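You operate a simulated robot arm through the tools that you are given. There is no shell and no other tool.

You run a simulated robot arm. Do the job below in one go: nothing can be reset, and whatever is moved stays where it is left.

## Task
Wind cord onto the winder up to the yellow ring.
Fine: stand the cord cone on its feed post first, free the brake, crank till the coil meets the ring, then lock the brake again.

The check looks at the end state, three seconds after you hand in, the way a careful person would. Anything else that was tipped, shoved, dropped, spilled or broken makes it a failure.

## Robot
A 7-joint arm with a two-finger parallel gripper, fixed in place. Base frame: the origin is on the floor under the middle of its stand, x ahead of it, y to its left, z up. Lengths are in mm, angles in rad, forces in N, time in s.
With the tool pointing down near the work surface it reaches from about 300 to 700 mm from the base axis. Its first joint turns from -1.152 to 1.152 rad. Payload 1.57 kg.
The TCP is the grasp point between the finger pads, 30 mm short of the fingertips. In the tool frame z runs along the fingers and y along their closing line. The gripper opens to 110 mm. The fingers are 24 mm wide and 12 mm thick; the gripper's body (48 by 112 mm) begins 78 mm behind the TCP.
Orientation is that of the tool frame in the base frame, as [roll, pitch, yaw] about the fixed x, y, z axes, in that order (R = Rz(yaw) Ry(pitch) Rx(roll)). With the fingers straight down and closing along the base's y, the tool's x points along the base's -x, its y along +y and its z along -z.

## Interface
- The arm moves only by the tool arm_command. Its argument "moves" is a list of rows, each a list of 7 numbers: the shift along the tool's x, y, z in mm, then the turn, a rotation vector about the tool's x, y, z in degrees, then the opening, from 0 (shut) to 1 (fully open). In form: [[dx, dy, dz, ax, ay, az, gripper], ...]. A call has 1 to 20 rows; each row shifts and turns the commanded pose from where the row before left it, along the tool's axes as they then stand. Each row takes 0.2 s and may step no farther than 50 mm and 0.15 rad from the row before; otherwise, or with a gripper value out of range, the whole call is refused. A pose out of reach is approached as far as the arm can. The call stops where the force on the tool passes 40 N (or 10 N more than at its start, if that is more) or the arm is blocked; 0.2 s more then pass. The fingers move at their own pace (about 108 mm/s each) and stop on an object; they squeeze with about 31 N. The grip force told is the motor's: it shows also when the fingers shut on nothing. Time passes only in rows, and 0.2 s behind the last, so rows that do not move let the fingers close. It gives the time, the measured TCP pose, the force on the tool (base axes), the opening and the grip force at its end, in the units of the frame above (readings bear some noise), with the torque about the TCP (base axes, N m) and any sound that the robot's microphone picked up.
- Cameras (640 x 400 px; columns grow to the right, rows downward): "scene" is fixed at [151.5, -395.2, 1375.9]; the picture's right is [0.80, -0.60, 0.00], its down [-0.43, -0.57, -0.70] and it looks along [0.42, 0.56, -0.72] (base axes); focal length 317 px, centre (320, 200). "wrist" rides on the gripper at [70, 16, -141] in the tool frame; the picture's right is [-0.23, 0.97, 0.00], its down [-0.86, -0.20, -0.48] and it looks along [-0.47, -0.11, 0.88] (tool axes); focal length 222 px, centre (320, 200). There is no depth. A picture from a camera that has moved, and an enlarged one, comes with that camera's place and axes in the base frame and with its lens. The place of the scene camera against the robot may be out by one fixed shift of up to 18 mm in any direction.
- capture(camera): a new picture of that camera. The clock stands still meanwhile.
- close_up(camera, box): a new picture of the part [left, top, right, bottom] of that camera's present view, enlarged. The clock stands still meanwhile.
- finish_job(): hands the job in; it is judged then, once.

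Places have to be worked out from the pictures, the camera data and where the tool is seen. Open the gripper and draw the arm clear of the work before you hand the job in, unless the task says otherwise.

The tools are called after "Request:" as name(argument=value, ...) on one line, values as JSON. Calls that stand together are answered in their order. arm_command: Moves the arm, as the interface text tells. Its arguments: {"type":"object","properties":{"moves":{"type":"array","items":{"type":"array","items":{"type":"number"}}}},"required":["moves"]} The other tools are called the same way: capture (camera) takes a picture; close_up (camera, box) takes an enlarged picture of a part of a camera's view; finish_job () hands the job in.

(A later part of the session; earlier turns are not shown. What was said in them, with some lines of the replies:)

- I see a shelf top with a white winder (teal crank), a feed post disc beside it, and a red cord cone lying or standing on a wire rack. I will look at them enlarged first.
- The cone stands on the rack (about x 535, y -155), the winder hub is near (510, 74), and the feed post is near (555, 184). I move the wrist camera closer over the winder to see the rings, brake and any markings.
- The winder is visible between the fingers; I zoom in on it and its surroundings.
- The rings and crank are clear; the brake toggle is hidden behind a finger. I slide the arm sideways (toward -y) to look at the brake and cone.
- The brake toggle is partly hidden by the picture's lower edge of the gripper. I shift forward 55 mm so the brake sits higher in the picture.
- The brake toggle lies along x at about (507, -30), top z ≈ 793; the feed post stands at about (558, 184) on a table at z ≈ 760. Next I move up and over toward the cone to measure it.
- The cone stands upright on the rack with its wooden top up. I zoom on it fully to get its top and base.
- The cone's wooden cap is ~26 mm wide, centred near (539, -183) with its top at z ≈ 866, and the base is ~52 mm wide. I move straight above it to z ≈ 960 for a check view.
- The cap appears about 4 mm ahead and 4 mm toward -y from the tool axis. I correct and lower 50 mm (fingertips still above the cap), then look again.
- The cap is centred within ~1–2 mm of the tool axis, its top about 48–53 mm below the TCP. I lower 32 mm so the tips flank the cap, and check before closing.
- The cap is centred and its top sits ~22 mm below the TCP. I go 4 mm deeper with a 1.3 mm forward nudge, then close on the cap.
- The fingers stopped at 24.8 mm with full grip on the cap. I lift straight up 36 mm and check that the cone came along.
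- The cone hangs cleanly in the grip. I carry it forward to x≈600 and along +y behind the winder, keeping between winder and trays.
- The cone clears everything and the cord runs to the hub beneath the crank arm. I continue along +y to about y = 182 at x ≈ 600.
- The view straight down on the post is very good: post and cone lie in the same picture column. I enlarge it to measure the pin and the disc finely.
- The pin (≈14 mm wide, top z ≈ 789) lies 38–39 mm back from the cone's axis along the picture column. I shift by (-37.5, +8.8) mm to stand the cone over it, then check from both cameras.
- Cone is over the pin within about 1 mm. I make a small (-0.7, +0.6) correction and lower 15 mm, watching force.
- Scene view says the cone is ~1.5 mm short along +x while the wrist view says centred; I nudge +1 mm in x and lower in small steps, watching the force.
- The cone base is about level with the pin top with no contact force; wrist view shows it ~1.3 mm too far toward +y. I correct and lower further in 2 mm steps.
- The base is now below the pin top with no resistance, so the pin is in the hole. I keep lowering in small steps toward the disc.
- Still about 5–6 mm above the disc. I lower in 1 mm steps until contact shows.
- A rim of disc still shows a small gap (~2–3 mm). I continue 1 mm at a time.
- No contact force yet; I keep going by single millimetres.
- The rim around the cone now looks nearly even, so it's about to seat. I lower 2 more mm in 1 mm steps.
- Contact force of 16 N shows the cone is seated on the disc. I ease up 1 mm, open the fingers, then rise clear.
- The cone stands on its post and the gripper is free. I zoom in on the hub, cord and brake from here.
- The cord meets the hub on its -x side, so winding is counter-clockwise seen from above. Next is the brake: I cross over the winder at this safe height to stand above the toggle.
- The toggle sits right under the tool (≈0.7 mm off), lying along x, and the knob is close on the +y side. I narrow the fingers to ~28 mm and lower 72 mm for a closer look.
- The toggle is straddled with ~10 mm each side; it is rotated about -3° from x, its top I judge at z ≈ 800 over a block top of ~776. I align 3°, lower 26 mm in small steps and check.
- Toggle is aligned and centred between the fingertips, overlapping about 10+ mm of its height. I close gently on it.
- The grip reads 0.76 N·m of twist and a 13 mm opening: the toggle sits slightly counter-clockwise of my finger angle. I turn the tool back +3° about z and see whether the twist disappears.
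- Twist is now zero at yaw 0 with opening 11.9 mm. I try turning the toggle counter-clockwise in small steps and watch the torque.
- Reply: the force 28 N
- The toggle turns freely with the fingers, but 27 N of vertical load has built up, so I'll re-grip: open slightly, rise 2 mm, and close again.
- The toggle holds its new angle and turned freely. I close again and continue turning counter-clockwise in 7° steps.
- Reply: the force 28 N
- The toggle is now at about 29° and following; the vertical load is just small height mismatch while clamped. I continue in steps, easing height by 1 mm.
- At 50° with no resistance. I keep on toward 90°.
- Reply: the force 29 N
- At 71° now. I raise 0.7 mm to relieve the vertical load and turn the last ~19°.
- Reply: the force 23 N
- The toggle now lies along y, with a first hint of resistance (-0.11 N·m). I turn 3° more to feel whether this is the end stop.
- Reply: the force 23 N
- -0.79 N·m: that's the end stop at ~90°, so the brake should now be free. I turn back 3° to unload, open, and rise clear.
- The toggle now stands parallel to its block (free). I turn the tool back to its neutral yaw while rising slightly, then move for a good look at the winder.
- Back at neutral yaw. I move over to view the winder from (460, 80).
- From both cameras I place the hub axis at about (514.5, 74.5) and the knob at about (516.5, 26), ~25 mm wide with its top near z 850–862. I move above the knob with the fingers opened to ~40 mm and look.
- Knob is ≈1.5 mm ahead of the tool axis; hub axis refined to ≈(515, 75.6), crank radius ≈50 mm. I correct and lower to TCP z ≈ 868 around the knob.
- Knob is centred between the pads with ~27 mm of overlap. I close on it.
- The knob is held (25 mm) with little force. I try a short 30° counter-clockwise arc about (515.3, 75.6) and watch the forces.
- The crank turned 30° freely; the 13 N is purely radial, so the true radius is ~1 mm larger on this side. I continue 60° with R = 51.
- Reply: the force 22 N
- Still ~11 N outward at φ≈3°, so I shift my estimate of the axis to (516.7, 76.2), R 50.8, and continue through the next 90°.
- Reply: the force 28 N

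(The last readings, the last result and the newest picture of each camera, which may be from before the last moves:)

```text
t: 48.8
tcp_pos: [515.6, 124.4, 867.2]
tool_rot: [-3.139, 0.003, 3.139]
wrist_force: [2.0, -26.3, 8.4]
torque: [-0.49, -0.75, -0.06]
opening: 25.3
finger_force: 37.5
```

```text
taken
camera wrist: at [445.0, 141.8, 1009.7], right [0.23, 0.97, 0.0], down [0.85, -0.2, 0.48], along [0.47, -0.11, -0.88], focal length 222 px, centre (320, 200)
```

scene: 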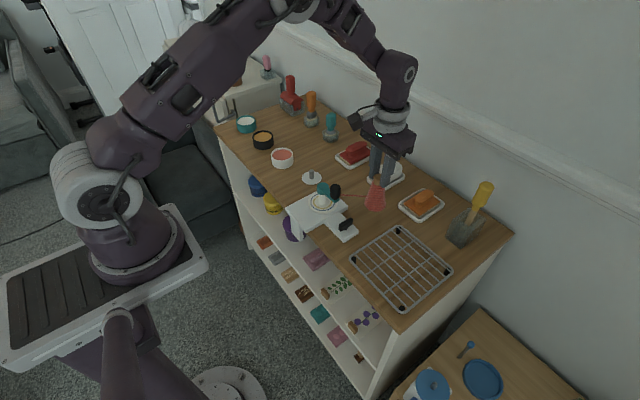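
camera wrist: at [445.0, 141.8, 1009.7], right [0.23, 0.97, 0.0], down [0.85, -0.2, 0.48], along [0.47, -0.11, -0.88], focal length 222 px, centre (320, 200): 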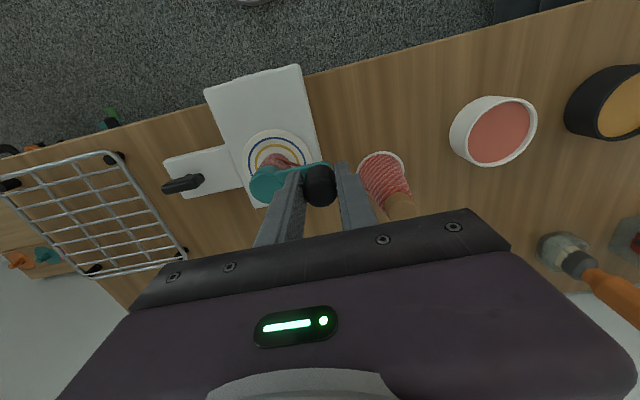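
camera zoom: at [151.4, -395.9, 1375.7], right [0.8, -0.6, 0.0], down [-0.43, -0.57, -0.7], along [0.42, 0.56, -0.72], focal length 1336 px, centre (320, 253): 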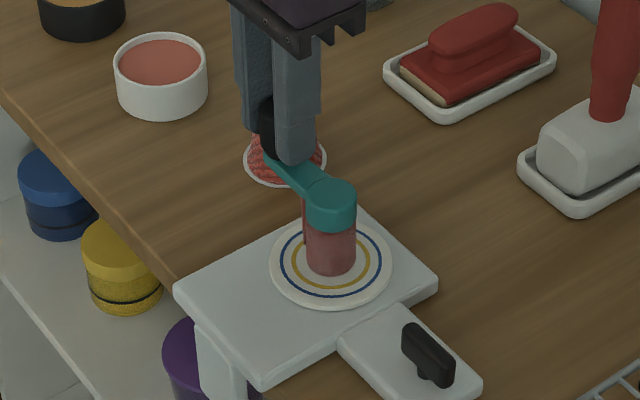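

It works: red cord is building up on the hub. Forces give a refined axis (517.3, 75.2) and R 49.8. I measure the coil before continuing.

Request:
close_up(camera="scene", box=[300, 180, 350, 220])

Request:
close_up(camera="wrist", box=[230, 120, 350, 215])

```text
10.00 times, centred on (325, 200) of scene
camera zoom: at [151.4, -395.9, 1375.7], right [0.8, -0.6, 0.0], down [-0.43, -0.57, -0.7], along [0.42, 0.56, -0.72], focal length 3174 px, centre (270, 200)
```

zoom: 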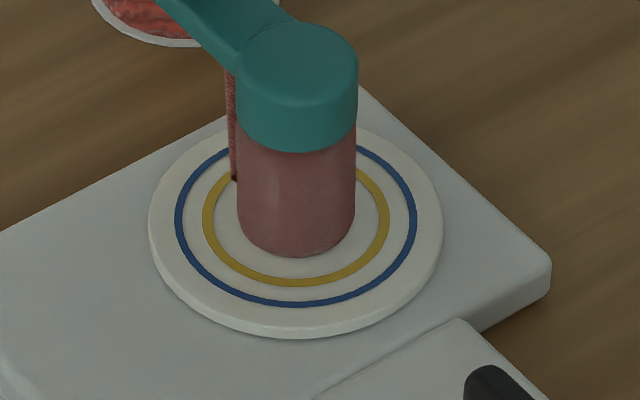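

```text
4.21 times, centred on (290, 168) of wrist
camera zoom: at [445.0, 141.8, 1009.7], right [0.23, 0.97, 0.0], down [0.85, -0.2, 0.48], along [0.47, -0.11, -0.88], focal length 935 px, centre (446, 337)
```

zoom: 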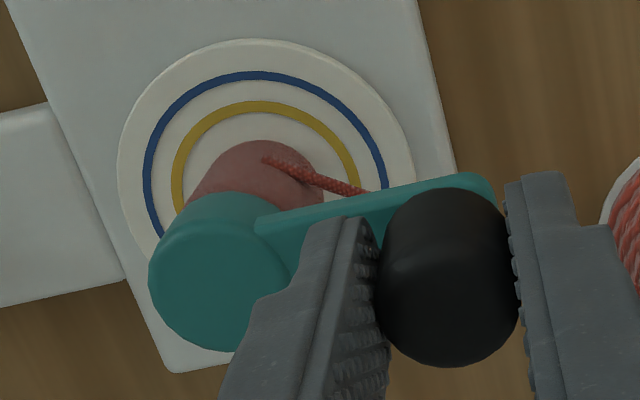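

The coil's radius is ≈15 mm against ≈21–24 mm for the yellow ring's edges, growing ≈5 mm per half turn. I continue 45° at a time.

Request:
arm_command(moves=[[12.1, -4.3, 0, 0, 0, 0, 0.1], [11.7, -5.6, 0, 0, 0, 0, 0.1], [9.9, -8.5, 0, 0, 0, 0, 0.1], [0, 0, 0, 0, 0, 0, 0.1]])

Request:
close_up(camera="scene", box=[300, 180, 350, 220])

```text
t: 49.8
tcp_pos: [480.7, 109.0, 868.1]
tool_rot: [3.14, 0.0, 3.14]
wrist_force: [7.6, -5.3, -14.9]
torque: [0.01, -0.79, -0.01]
opening: 25.2
finger_force: 37.0
```

```text
10.00 times, centred on (325, 200) of scene
camera zoom: at [151.9, -395.3, 1375.8], right [0.8, -0.6, 0.0], down [-0.43, -0.57, -0.7], along [0.42, 0.56, -0.72], focal length 3174 px, centre (270, 200)
```

zoom: 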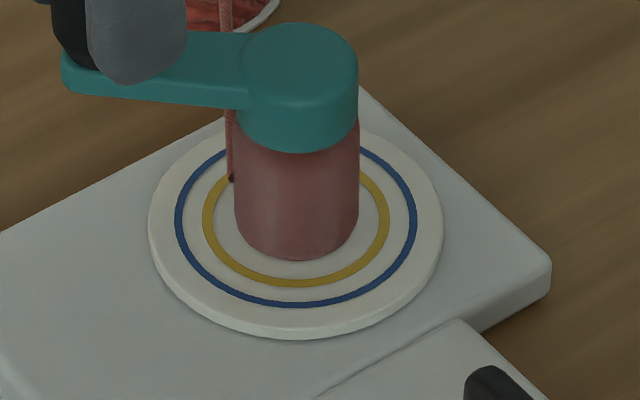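

Coil radius now ≈16.1 mm (3.5 px per 45°); forces stay low. I continue another 45°.

Request:
arm_command(moves=[[7.0, -10.7, 0.5, 0, 0, 0, 0.1], [4.3, -12.2, 0, 0, 0, 0, 0.1], [1.0, -13.0, 0, 0, 0, 0, 0.1], [0, 0, 0, 0, 0, 0, 0.1]])

Request:
close_up(camera="scene", box=[300, 180, 350, 220])

```text
t: 50.8
tcp_pos: [466.9, 73.4, 867.9]
tool_rot: [3.141, 0.0, -3.141]
wrist_force: [-10.2, -0.1, 28.9]
torque: [0.05, 0.49, -0.03]
opening: 25.4
finger_force: 37.1
```

```text
10.00 times, centred on (325, 200) of scene
camera zoom: at [150.8, -395.3, 1376.0], right [0.8, -0.6, 0.0], down [-0.43, -0.57, -0.7], along [0.42, 0.56, -0.72], focal length 3174 px, centre (270, 200)
```

zoom: 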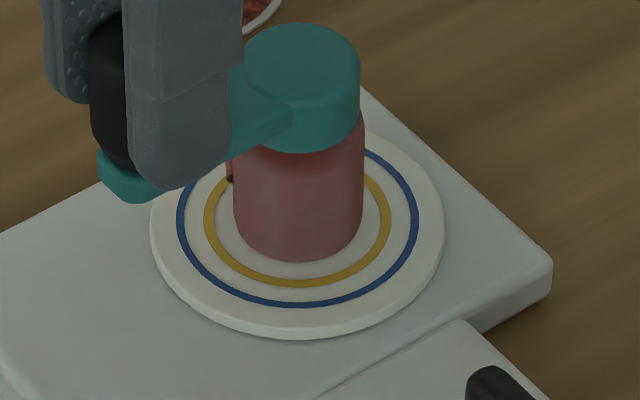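

Coil radius ≈16.9 mm, growing steadily ~0.8 mm per 45°. I go on 90° (to the -y side), relieving height by 0.6 mm.

Request:
arm_command(moves=[[-1.7, -12.8, -0.6, 0, 0, 0, 0.1], [-5.6, -11.8, 0, 0, 0, 0, 0.1], [-8.5, -9.9, 0, 0, 0, 0, 0.1], [-10.7, -7.4, 0, 0, 0, 0, 0.1], [-12.3, -4.3, 0, 0, 0, 0, 0.1], [-13.0, -1.0, 0, 0, 0, 0, 0.1], [0, 0, 0, 0, 0, 0, 0.1]])

Request:
close_up(camera="scene", box=[300, 180, 350, 220])

```text
t: 52.4
tcp_pos: [520.6, 25.6, 867.8]
tool_rot: [-3.141, 0.001, 3.141]
wrist_force: [1.1, -11.2, -9.5]
torque: [-0.19, 0.04, -0.02]
opening: 25.1
finger_force: 37.4
```

```text
10.00 times, centred on (325, 200) of scene
camera zoom: at [151.7, -395.4, 1375.8], right [0.8, -0.6, 0.0], down [-0.43, -0.57, -0.7], along [0.42, 0.56, -0.72], focal length 3174 px, centre (270, 200)
```

zoom: 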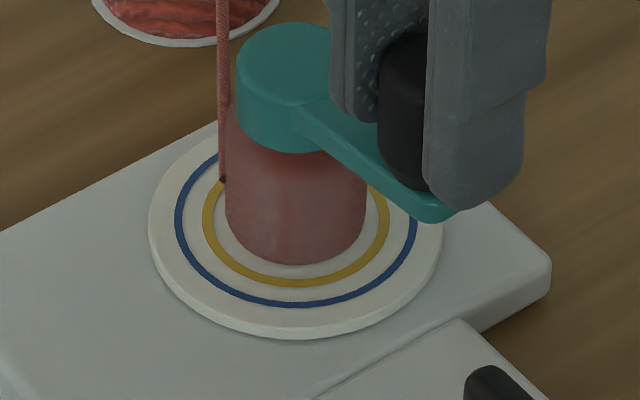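

After a full turn coil radius ≈18.4 mm; ring band runs ≈21.1–24.1 mm. Area growth suggests ~270–290° more to the middle of the ring; I take the next 90°.

Request:
arm_command(moves=[[-12.8, 2.3, 0, 0, 0, 0, 0.1], [-11.8, 5.6, 0, 0, 0, 0, 0.1], [-9.9, 8.5, 0, 0, 0, 0, 0.1], [-7.4, 10.7, 0, 0, 0, 0, 0.1], [-4.3, 12.3, 0, 0, 0, 0, 0.1], [-1.0, 13.0, 0, 0, 0, 0, 0.1], [0, 0, 0, 0, 0, 0, 0.1]])

Request:
close_up(camera="scene", box=[300, 180, 350, 220])

```text
t: 54.0
tcp_pos: [567.3, 78.1, 867.3]
tool_rot: [-3.14, -0.003, 3.14]
wrist_force: [0.0, -0.1, -10.2]
torque: [0.01, 0.24, 0.05]
opening: 25.4
finger_force: 37.2
```

```text
10.00 times, centred on (325, 200) of scene
camera zoom: at [151.7, -395.2, 1375.9], right [0.8, -0.6, 0.0], down [-0.43, -0.57, -0.7], along [0.42, 0.56, -0.72], focal length 3174 px, centre (270, 200)
```

zoom: 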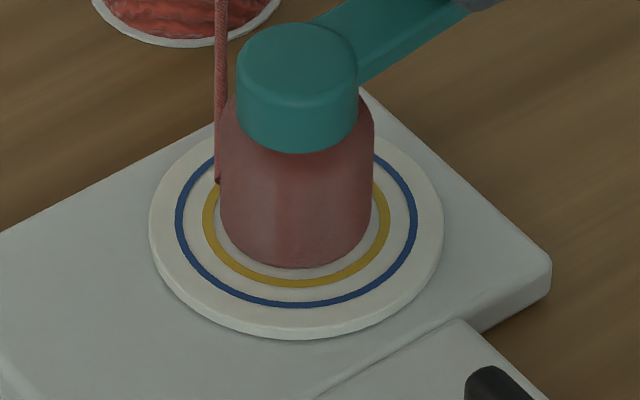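

Coil radius ≈19.8 mm (77 px; ring's inner edge at 82 px, middle at ~88 px). Another 90°.

Request:
arm_command(moves=[[2.3, 12.8, 0, 0, 0, 0, 0.1], [5.6, 11.8, 0, 0, 0, 0, 0.1], [8.5, 9.9, 0, 0, 0, 0, 0.1], [10.7, 7.4, 0, 0, 0, 0, 0.1], [12.3, 4.3, 0, 0, 0, 0, 0.1], [13.0, 1.0, 0, 0, 0, 0, 0.1], [0, 0, 0, 0, 0, 0, 0.1]])

Request:
close_up(camera="scene", box=[300, 180, 350, 220])

Request:
close_up(camera="wrist", box=[230, 120, 350, 215])

```text
t: 55.6
tcp_pos: [516.3, 125.7, 867.7]
tool_rot: [3.14, 0.001, 3.14]
wrist_force: [-0.1, 8.7, 8.3]
torque: [0.15, -0.18, -0.01]
opening: 25.4
finger_force: 37.1
```

```text
10.00 times, centred on (325, 200) of scene
camera zoom: at [151.4, -395.0, 1376.0], right [0.8, -0.6, 0.0], down [-0.43, -0.57, -0.7], along [0.42, 0.56, -0.72], focal length 3174 px, centre (270, 200)
```

zoom: 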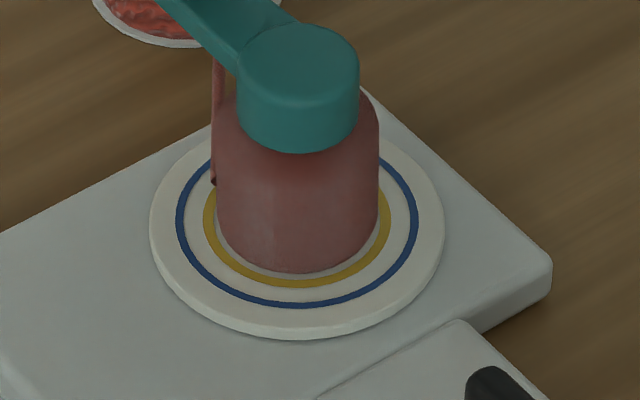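

```text
4.21 times, centred on (290, 168) of wrist
camera zoom: at [445.1, 141.2, 1009.9], right [0.23, 0.97, 0.0], down [0.85, -0.2, 0.48], along [0.47, -0.11, -0.88], focal length 935 px, centre (446, 337)
```

zoom: 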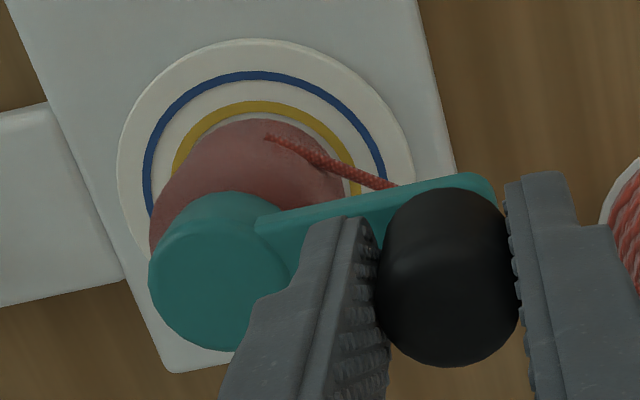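

Coil edge is now just at the ring's inner edge (82 px vs 82; thin white gap still visible from above). I crank 45° more and measure again.

Request:
arm_command(moves=[[12.8, -2.3, 0, 0, 0, 0, 0.1], [11.8, -5.6, 0, 0, 0, 0, 0.1], [9.9, -8.5, 0, 0, 0, 0, 0.1], [0, 0, 0, 0, 0, 0, 0.1]])

Request:
close_up(camera="scene", box=[310, 190, 346, 218])

Request:
close_up(camera="wrist", box=[260, 100, 400, 215])

```text
t: 56.6
tcp_pos: [479.8, 107.6, 866.3]
tool_rot: [-3.141, -0.006, -3.141]
wrist_force: [-18.6, 16.1, 15.7]
torque: [0.4, 0.49, 0.01]
opening: 25.4
finger_force: 36.5
```

```text
14.29 times, centred on (328, 204) of scene
camera zoom: at [150.8, -394.9, 1376.1], right [0.8, -0.6, 0.0], down [-0.43, -0.57, -0.7], along [0.42, 0.56, -0.72], focal length 4534 px, centre (206, 143)
```

zoom: 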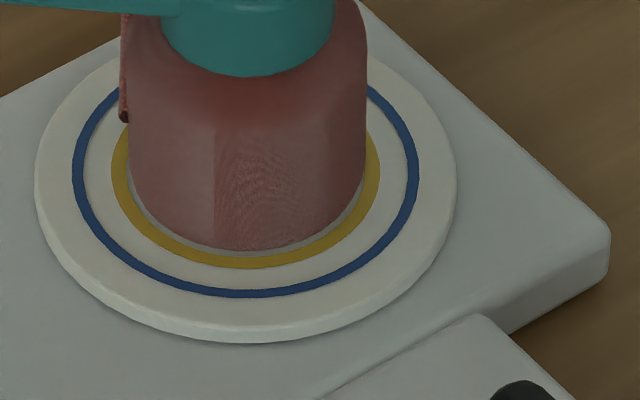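

```text
3.48 times, centred on (330, 158) of wrist
camera zoom: at [410.3, 124.5, 1010.2], right [0.23, 0.97, 0.0], down [0.86, -0.2, 0.47], along [0.46, -0.11, -0.88], focal length 773 px, centre (285, 348)
```

zoom: 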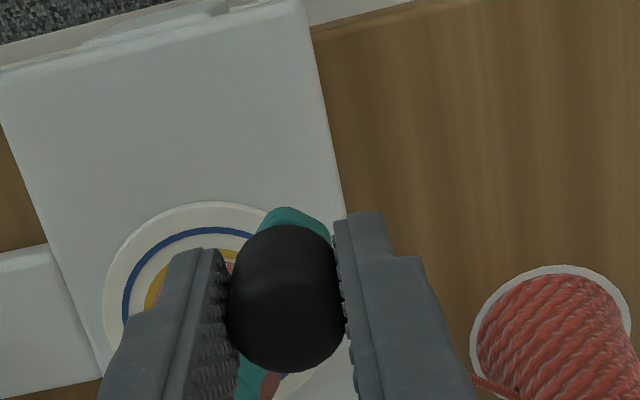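

Measured now: coil ≈21.5 mm radius vs ring 21.2 (inner) – 24.2 (outer) mm. I crank another 45°, easing outward ~0.8 mm because the radial force reads 25 N.

Request:
arm_command(moves=[[8.2, -10.3, 0, 0, 0, 0, 0.1], [4.1, -12.6, -0.3, 0, 0, 0, 0.1], [1.0, -13.1, 0, 0, 0, 0, 0.1], [0, 0, 0, 0, 0, 0, 0.1]])

Request:
close_up(camera="scene", box=[310, 190, 346, 218])

```text
t: 57.5
tcp_pos: [468.5, 70.9, 867.8]
tool_rot: [-3.14, 0.0, 3.139]
wrist_force: [3.6, 0.3, -8.8]
torque: [0.14, -0.03, 0.02]
opening: 25.4
finger_force: 37.0
stopped in row 4: the force on the tool passed its limit at 42 N (the readings are from after the stop); the commanded pose is now the measured one
```

```text
14.29 times, centred on (328, 204) of scene
camera zoom: at [151.7, -395.2, 1375.9], right [0.8, -0.6, 0.0], down [-0.43, -0.57, -0.7], along [0.42, 0.56, -0.72], focal length 4534 px, centre (206, 143)
```

zoom: 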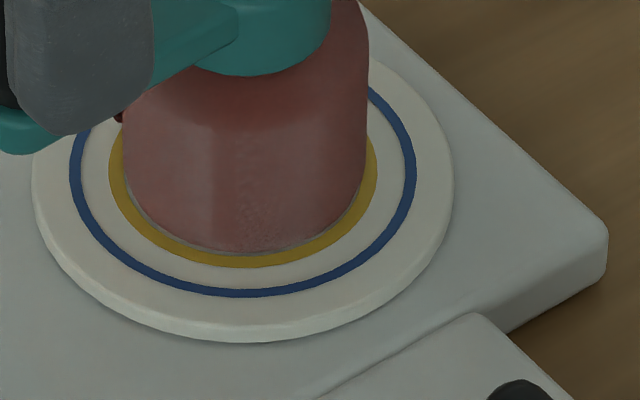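

The call stopped on a brief 42 N peak, now relaxed (4 N). Coil ≈22.1 mm radius, ring centre line ≈22.7 mm. I crank ~40° more in 10° steps.

Request:
arm_command(moves=[[-1.0, -8.5, 0, 0, 0, 0, 0.1], [-2.7, -8.2, 0, 0, 0, 0, 0.1], [-4.2, -7.6, 0, 0, 0, 0, 0.1], [-5.6, -6.6, 0, 0, 0, 0, 0.1], [0, 0, 0, 0, 0, 0, 0.1]])

Request:
close_up(camera="scene", box=[310, 190, 346, 218])

```text
t: 58.7
tcp_pos: [480.7, 40.4, 867.7]
tool_rot: [-3.14, -0.003, -3.141]
wrist_force: [9.0, 10.4, -18.1]
torque: [0.36, -0.36, 0.0]
opening: 25.4
finger_force: 37.1
```

```text
14.29 times, centred on (328, 204) of scene
camera zoom: at [152.0, -395.0, 1375.9], right [0.8, -0.6, 0.0], down [-0.43, -0.57, -0.7], along [0.42, 0.56, -0.72], focal length 4534 px, centre (206, 143)
```

zoom: 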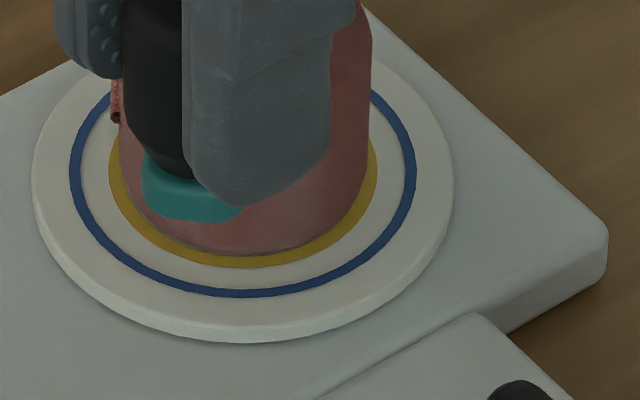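

The coil edge now sits on the ring (≈22.7 mm, no gap at the front). I release the knob, rise clear and check that nothing unwinds.

Request:
arm_command(moves=[[0, 0, 0, 0, 0, 0, 0.2], [0, 0, 0, 0, 0, 0, 0.34], [0, 0, 0, 0, 0, 0, 0.34], [0, 0, -25, 0, 0, 0, 0.34], [0, 0, -35, 0, 0, 0, 0.34], [0, 0, 0, 0, 0, 0, 0.34]])

Request:
close_up(camera="scene", box=[290, 165, 370, 235])

Request:
close_up(camera="scene", box=[310, 190, 346, 218])

Request:
capture(camera="wrist")

```text
t: 60.1
tcp_pos: [480.4, 40.9, 927.8]
tool_rot: [-3.141, -0.002, 3.14]
wrist_force: [0.5, 0.0, -0.4]
torque: [0.04, 0.03, 0.0]
opening: 37.2
finger_force: 0.0
```

```text
5.71 times, centred on (330, 200) of scene
camera zoom: at [151.5, -395.2, 1375.9], right [0.8, -0.6, 0.0], down [-0.43, -0.57, -0.7], along [0.42, 0.56, -0.72], focal length 1814 px, centre (263, 200)
```

zoom: 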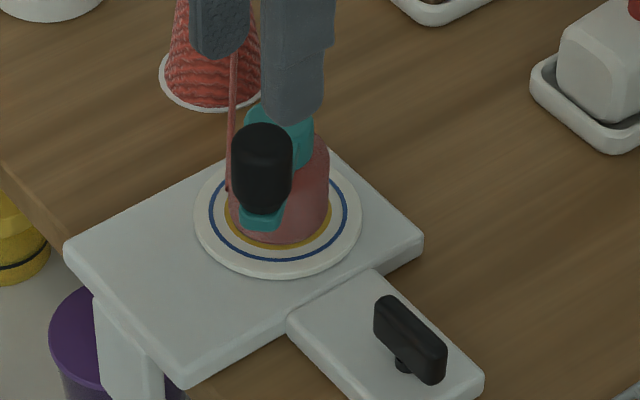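

```text
14.29 times, centred on (328, 204) of scene
camera zoom: at [151.5, -395.2, 1375.9], right [0.8, -0.6, 0.0], down [-0.43, -0.57, -0.7], along [0.42, 0.56, -0.72], focal length 4534 px, centre (206, 143)
```

zoom: 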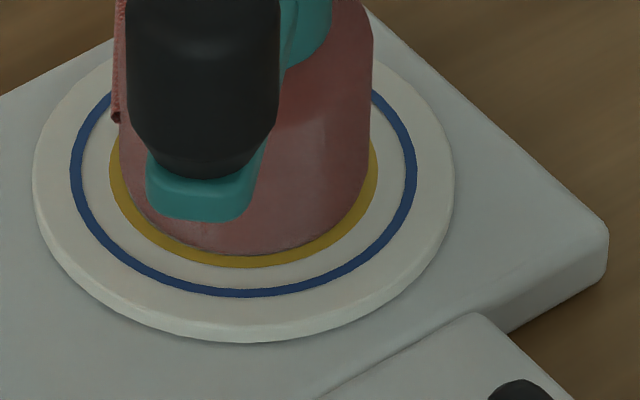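

```text
taken
camera wrist: at [411.3, 58.3, 1070.3], right [0.23, 0.97, 0.0], down [0.86, -0.2, 0.48], along [0.46, -0.11, -0.88], focal length 222 px, centre (320, 200)
```

wrist: 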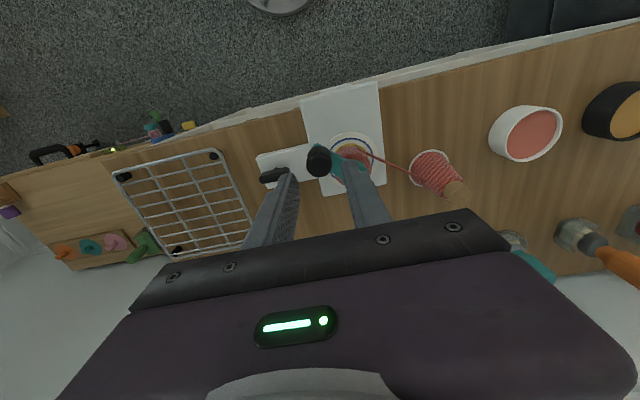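

The crank stayed put. I zoom the wrist view on coil and ring to verify from above.

Request:
close_up(camera="wrist", box=[300, 120, 400, 200])

```text
5.00 times, centred on (350, 160) of wrist
camera zoom: at [411.3, 58.3, 1070.3], right [0.23, 0.97, 0.0], down [0.86, -0.2, 0.48], along [0.46, -0.11, -0.88], focal length 1111 px, centre (170, 400)
```

zoom: 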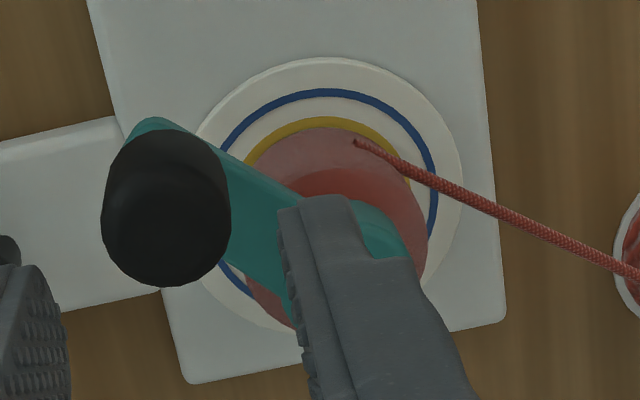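

From above the coil edge touches the ring's inner part all around — a good stop. Now I go back over the brake at a safe height and turn the tool 90° to match the toggle.

Request:
arm_command(moves=[[0, 0, -12, 0, 0, 0, 0.34], [-14.5, -35.1, 0, 0, 0, 0, 0.34], [-14.5, -35.2, 0, 0, 0, 0, 0.34], [0, 0, 0, 0, 0, -8.2, 0.34], [0, 0, 0, 0, 0, -8.2, 0.34], [0, 0, 0, 0, 0, -8.2, 0.34], [0, 0, 0, 0, 0, -8.2, 0.34], [0, 0, 0, 0, 0, -8.2, 0.34], [0, 0, 0, 0, 0, -8.2, 0.34], [0, 0, 0, 0, 0, -8.2, 0.34], [0, 0, 0, 0, 0, -8.2, 0.34], [0, 0, 0, 0, 0, -8.2, 0.34], [0, 0, 0, 0, 0, -8.2, 0.34], [0, 0, 0, 0, 0, -8, 0.34], [0, 0, 30, 0, 0, 0, 0.34], [0, 0, 0, 0, 0, 0, 0.34]])

Request:
capture(camera="wrist")

Request:
close_up(camera="wrist", box=[270, 110, 370, 210])

Request:
close_up(camera="scene", box=[300, 165, 380, 245])

```text
t: 63.5
tcp_pos: [509.5, -28.6, 909.0]
tool_rot: [3.138, -0.002, -1.568]
wrist_force: [-0.5, -0.2, 0.9]
torque: [0.02, 0.01, -0.03]
opening: 37.5
finger_force: 0.0
```

```text
taken
camera wrist: at [492.7, -98.3, 1052.2], right [-0.97, 0.23, 0.0], down [0.2, 0.86, 0.48], along [0.11, 0.46, -0.88], focal length 222 px, centre (320, 200)
```

wrist: 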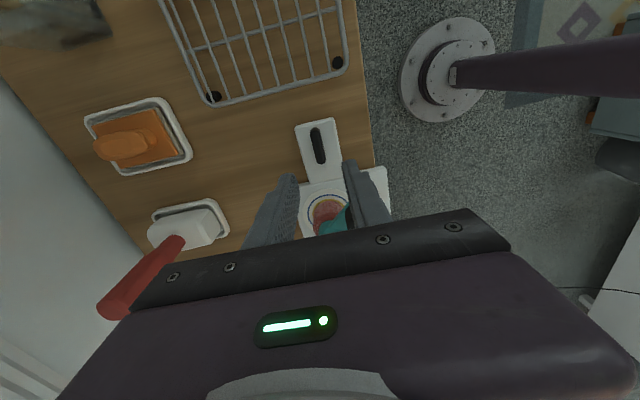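

```text
4.00 times, centred on (320, 160) of wrist
camera zoom: at [492.7, -98.3, 1052.2], right [-0.97, 0.23, 0.0], down [0.2, 0.86, 0.48], along [0.11, 0.46, -0.88], focal length 888 px, centre (320, 360)
```

zoom: 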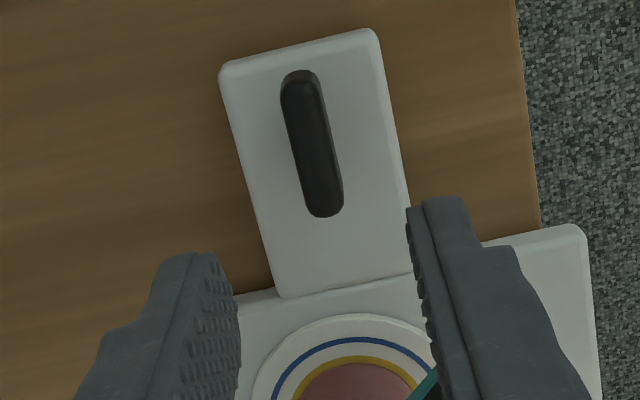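

```text
5.00 times, centred on (340, 205) of scene
camera zoom: at [151.5, -395.2, 1375.9], right [0.8, -0.6, 0.0], down [-0.43, -0.57, -0.7], along [0.42, 0.56, -0.72], focal length 1587 px, centre (220, 175)
```

zoom: 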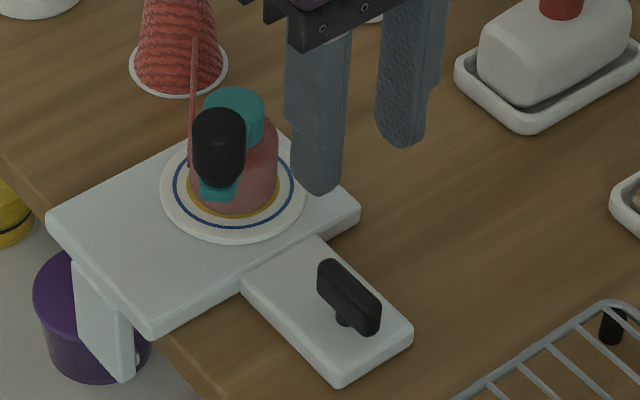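

Toggle lies aligned under the tool, ~2 mm toward +x of its axis. I correct, narrow the fingers and lower to TCP z ≈ 836 for a check.

Request:
arm_command(moves=[[0, -2.2, 14, 0, 0, 0, 0.28], [0, 0, 20, 0, 0, 0, 0.28], [0, 0, 20, 0, 0, 0, 0.28], [0, 0, 20, 0, 0, 0, 0.28], [0, 0, 0, 0, 0, 0, 0.28]])

Request:
close_up(camera="wrist", box=[270, 110, 370, 210])

Request:
close_up(camera="scene", box=[315, 190, 375, 245])

```text
t: 64.7
tcp_pos: [510.7, -28.9, 835.6]
tool_rot: [3.139, -0.002, -1.571]
wrist_force: [-0.1, 0.9, 0.5]
torque: [0.02, -0.02, 0.03]
opening: 30.8
finger_force: 0.0
```

```text
4.00 times, centred on (320, 160) of wrist
camera zoom: at [494.4, -98.6, 977.8], right [-0.97, 0.23, 0.0], down [0.2, 0.86, 0.48], along [0.11, 0.46, -0.88], focal length 888 px, centre (320, 360)
```

zoom: 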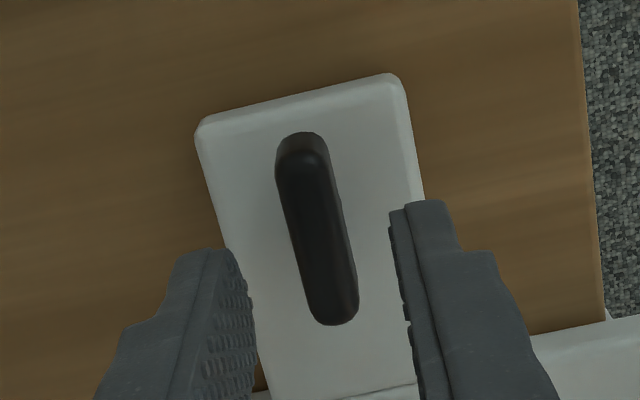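

```text
7.27 times, centred on (345, 218) of scene
camera zoom: at [151.5, -395.2, 1375.9], right [0.8, -0.6, 0.0], down [-0.43, -0.57, -0.7], along [0.42, 0.56, -0.72], focal length 2308 px, centre (138, 73)
```

zoom: 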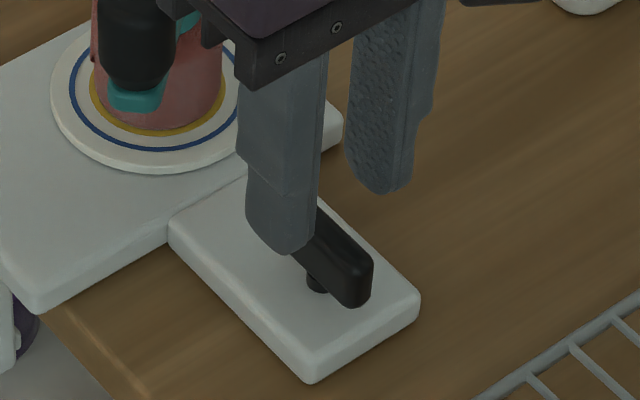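

Toggle is well centred. I lower 23 mm more (tips ≈ z 783, a bit deeper than before) and check force.

Request:
arm_command(moves=[[0, 0, 8, 0, 0, 0, 0.28], [0, 0, 8, 0, 0, 0, 0.28], [0, 0, 4, 0, 0, 0, 0.28], [0, 0, 3, 0, 0, 0, 0.28], [0, 0, 0, 0, 0, 0, 0.28]])

Request:
close_up(camera="scene", box=[315, 190, 375, 245])

Request:
close_up(camera="wrist", box=[270, 120, 370, 220])

```text
t: 65.9
tcp_pos: [512.1, -30.0, 811.6]
tool_rot: [3.139, -0.003, -1.572]
wrist_force: [0.3, -0.2, 0.1]
torque: [-0.02, -0.01, 0.03]
opening: 30.6
finger_force: 0.0
```

```text
7.27 times, centred on (345, 218) of scene
camera zoom: at [151.5, -395.2, 1375.9], right [0.8, -0.6, 0.0], down [-0.43, -0.57, -0.7], along [0.42, 0.56, -0.72], focal length 2308 px, centre (138, 73)
```

zoom: 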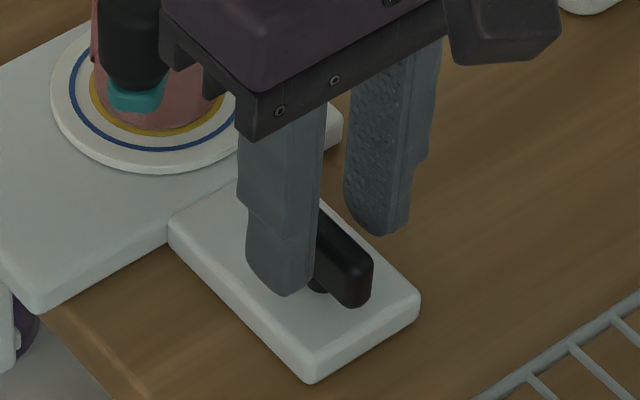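

```text
4.00 times, centred on (320, 170) of wrist
camera zoom: at [495.7, -98.3, 955.0], right [-0.97, 0.23, 0.0], down [0.2, 0.86, 0.48], along [0.11, 0.46, -0.88], focal length 888 px, centre (320, 320)
```

zoom: 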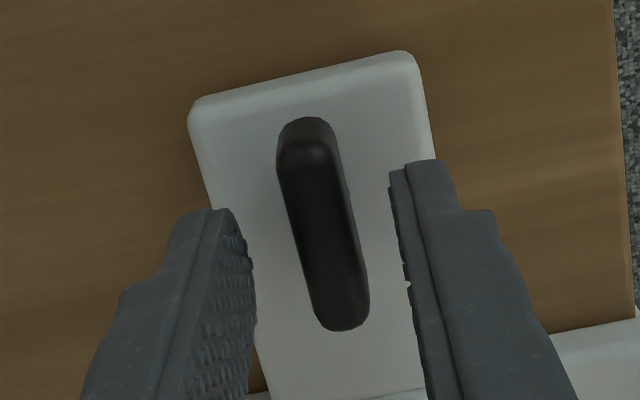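

No contact, fingers straddle the toggle deeply. I close and turn it clockwise 21° first.

Request:
arm_command(moves=[[0, 0, 0, 0, 0, 0, 0.15], [0, 0, 0, 0, 0, 0, 0.05], [0, 0, 0, 0, 0, 0, 0.02], [0, 0, 0, 0, 0, 0, 0.02], [0, 0, 0, 0, 0, 7, 0.02], [0, 0, 0, 0, 0, 7, 0.02], [0, 0, 0, 0, 0, 7, 0.02], [0, 0, 0, 0, 0, 0, 0.02]])

```text
t: 67.7
tcp_pos: [511.8, -28.9, 812.1]
tool_rot: [3.14, -0.002, -1.939]
wrist_force: [-6.2, 9.9, -22.7]
torque: [0.61, -0.11, -0.02]
opening: 11.9
finger_force: 29.4
```

It follows (torque ≈ 0). I ease down 0.6 mm against the vertical load and continue 28°.

Request:
arm_command(moves=[[0, 0, 0.6, 0, 0, 7, 0.02], [0, 0, 0, 0, 0, 7, 0.02], [0, 0, 0, 0, 0, 7, 0.02], [0, 0, 0, 0, 0, 7, 0.02], [0, 0, 0, 0, 0, 0, 0.02]])

Request:
close_up(camera="scene", box=[300, 175, 380, 245])

```text
t: 68.9
tcp_pos: [511.8, -30.2, 812.5]
tool_rot: [-3.141, -0.002, -2.428]
wrist_force: [-8.0, 19.7, -13.7]
torque: [0.47, 0.18, -0.01]
opening: 12.1
finger_force: 29.1
```

```text
5.71 times, centred on (340, 210) of scene
camera zoom: at [151.6, -394.8, 1376.0], right [0.8, -0.6, 0.0], down [-0.43, -0.57, -0.7], along [0.42, 0.56, -0.72], focal length 1814 px, centre (206, 143)
```

zoom: 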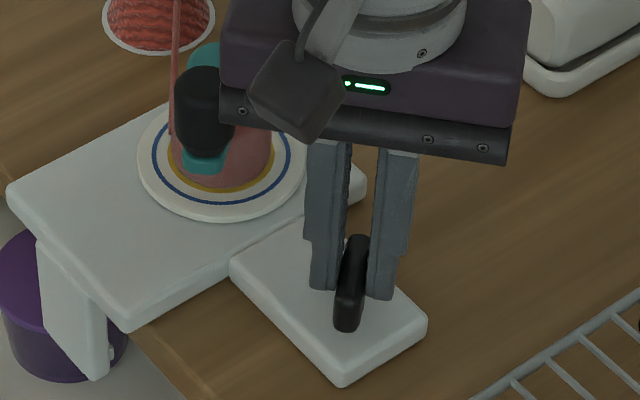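

Toggle is at ~41° and moving; I ease the tool (-0.5, +1.2) mm to relieve the 21 N side load and continue 28°.

Request:
arm_command(moves=[[-0.4, 1.2, 0.4, 0, 0, 7, 0.02], [0, 0, 0, 0, 0, 7, 0.02], [0, 0, 0, 0, 0, 7, 0.02], [0, 0, 0, 0, 0, 7, 0.02], [0, 0, 0, 0, 0, 0, 0.02]])

```text
t: 70.1
tcp_pos: [511.7, -30.0, 813.3]
tool_rot: [-3.137, -0.003, -2.919]
wrist_force: [0.2, -0.1, 1.1]
torque: [-0.01, 0.49, -0.02]
opening: 11.9
finger_force: 29.2
```

Loads are low and the toggle is at about 13°. I turn the last 13°, then 2° more to feel the end stop.

Request:
arm_command(moves=[[0, 0, 0, 0, 0, 6.5, 0.02], [0, 0, 0, 0, 0, 6, 0.02], [0, 0, 0, 0, 0, 0, 0.02]])

Request:
arm_command(moves=[[0, 0, 0, 0, 0, 2.5, 0.02], [0, 0, 0, 0, 0, 0, 0.02]])

```text
t: 70.9
tcp_pos: [512.0, -30.4, 811.7]
tool_rot: [-3.137, 0.0, -3.137]
wrist_force: [-0.7, -5.8, 22.2]
torque: [-0.01, 0.67, -0.02]
opening: 11.7
finger_force: 29.0
```

```text
t: 71.5
tcp_pos: [511.6, -30.1, 812.5]
tool_rot: [-3.139, 0.001, 3.106]
wrist_force: [-1.8, -11.8, 28.3]
torque: [-0.07, 0.19, 0.71]
opening: 12.4
finger_force: 29.7
```

+0.71 N·m: the toggle is against its locked stop. I open here (leaving it pressed home) and rise clear.

Request:
arm_command(moves=[[0, 0, 0, 0, 0, 0, 0.15], [0, 0, 0, 0, 0, 0, 0.26], [0, 0, 0, 0, 0, 0, 0.26], [0, 0, -15, 0, 0, 0, 0.26], [0, 0, -35, 0, 0, 0, 0.26], [0, 0, -45, 0, 0, 0, 0.26], [0, 0, -45, 0, 0, 0, 0.26], [0, 0, 0, 0, 0, 0, 0.26]])

Request:
close_up(camera="scene", box=[290, 165, 380, 245])

Request:
capture(camera="wrist")

```text
t: 73.3
tcp_pos: [510.2, -29.3, 951.6]
tool_rot: [-3.14, -0.002, 3.105]
wrist_force: [1.1, 0.8, -0.2]
torque: [0.02, 0.0, 0.03]
opening: 28.7
finger_force: 0.1
```

```text
5.00 times, centred on (335, 205) of scene
camera zoom: at [151.5, -395.2, 1375.9], right [0.8, -0.6, 0.0], down [-0.43, -0.57, -0.7], along [0.42, 0.56, -0.72], focal length 1587 px, centre (245, 175)
```

zoom: 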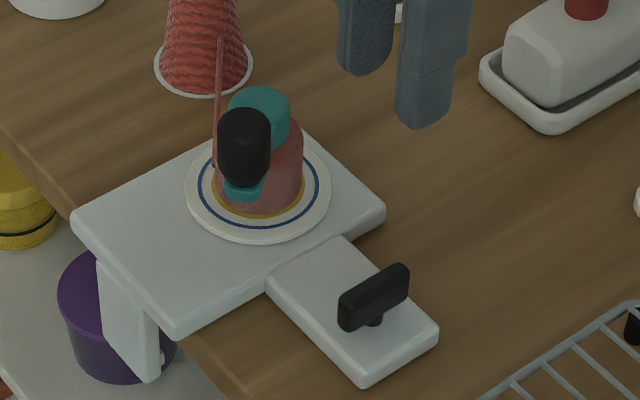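

```text
taken
camera wrist: at [440.9, -11.2, 1094.4], right [0.26, 0.96, 0.0], down [0.85, -0.23, 0.48], along [0.46, -0.13, -0.88], focal length 222 px, centre (320, 200)
```

wrist: 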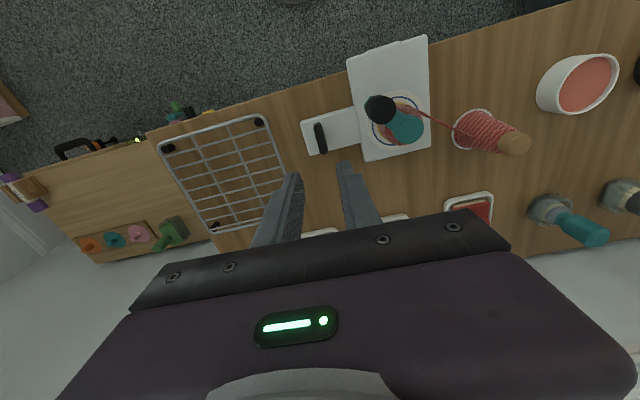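

The toggle is back in its original locked position and the coil is unchanged. I raise and retract the arm toward the start pose with the gripper open.

Request:
arm_command(moves=[[0, 0, -40, 0, 0, 0, 0.5], [0, 0, -40, 0, 0, -2, 0.7], [20, 10, -30, 0, 0, 0, 1], [40, 20, 0, 0, 0, 0, 1], [40, 20, 0, 0, 0, 0, 1], [40, 20, 0, 0, 0, 0, 1], [35, 10, 0, 0, 0, 0, 1], [0, 0, 0, 0, 0, 0, 1]])

Request:
capture(camera="scene")

Request:
close_up(camera="wrist", box=[260, 140, 420, 250])

Request:
close_up(camera="scene", box=[310, 190, 346, 218])

```text
t: 75.1
tcp_pos: [334.4, 52.9, 1063.0]
tool_rot: [-3.14, -0.001, 3.139]
wrist_force: [-0.6, -0.2, -0.6]
torque: [0.01, 0.03, 0.01]
opening: 110.2
finger_force: 0.0
```

```text
taken
```

scene: 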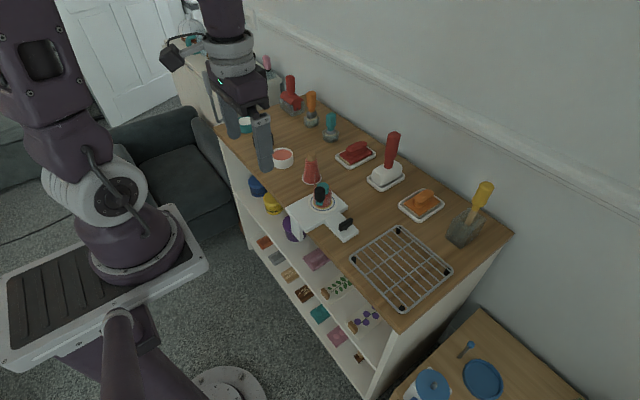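

```text
3.64 times, centred on (340, 195) of wrist
camera zoom: at [264.9, 69.8, 1204.9], right [0.23, 0.97, 0.0], down [0.86, -0.2, 0.48], along [0.46, -0.11, -0.88], focal length 808 px, centre (247, 218)
```

zoom: 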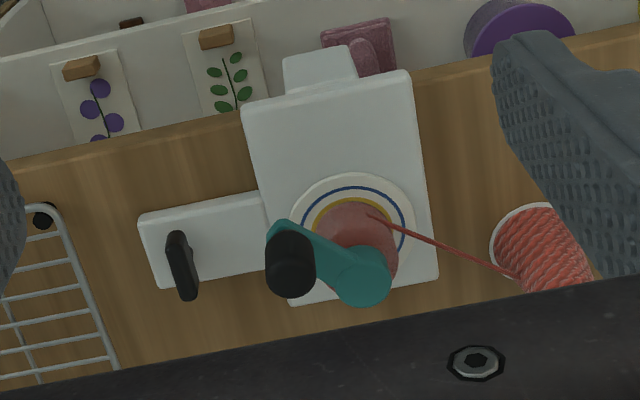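

```text
14.29 times, centred on (328, 204) of scene
camera zoom: at [151.5, -395.2, 1375.9], right [0.8, -0.6, 0.0], down [-0.43, -0.57, -0.7], along [0.42, 0.56, -0.72], focal length 4534 px, centre (206, 143)
```

zoom: 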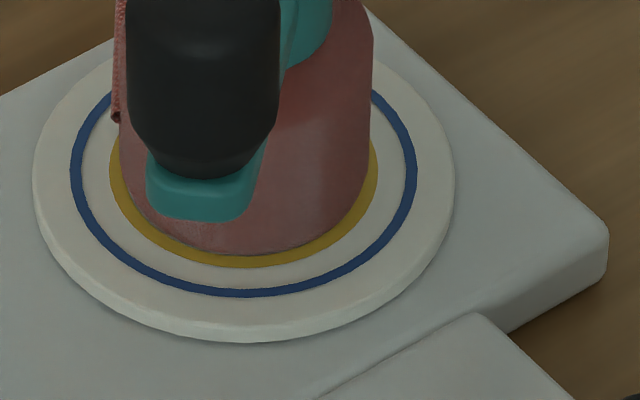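

Cone stands on its post, the coil's edge lies on the yellow ring (≈22.5 mm vs ring centre line ≈22.7 mm), the brake toggle is back at its locked stop, everything else is untouched and the arm is clear and open. I hand the job in.

Request:
finish_job()

```text
The job is handed in.
```

I wound the cord onto the winder up to the yellow ring and handed the job in. I don't have the check's result yet.

- **Cord cone:** it stands upright on the feed post, seated flat on the post's disc.
- **Coil:** I cranked about one and three-quarter turns counter-clockwise. The coil's edge lies on the yellow ring. I put its radius at 22.2 to 22.7 mm, and the ring's band runs from about 21.2 to 24.2 mm. It did not unwind when I let go of the crank.
- **Brake:** I turned the toggle to its free stop before cranking, then back until it met its original locked stop. The free and locked ends carry no markings, so I took the starting position as locked.
- **Surroundings:** the last pictures show nothing else moved. The arm is back near its start pose with the gripper open.

While cranking, one call stopped on a brief 42 N force peak. The load then eased to a few newtons, and I finished the last 40° in smaller steps.
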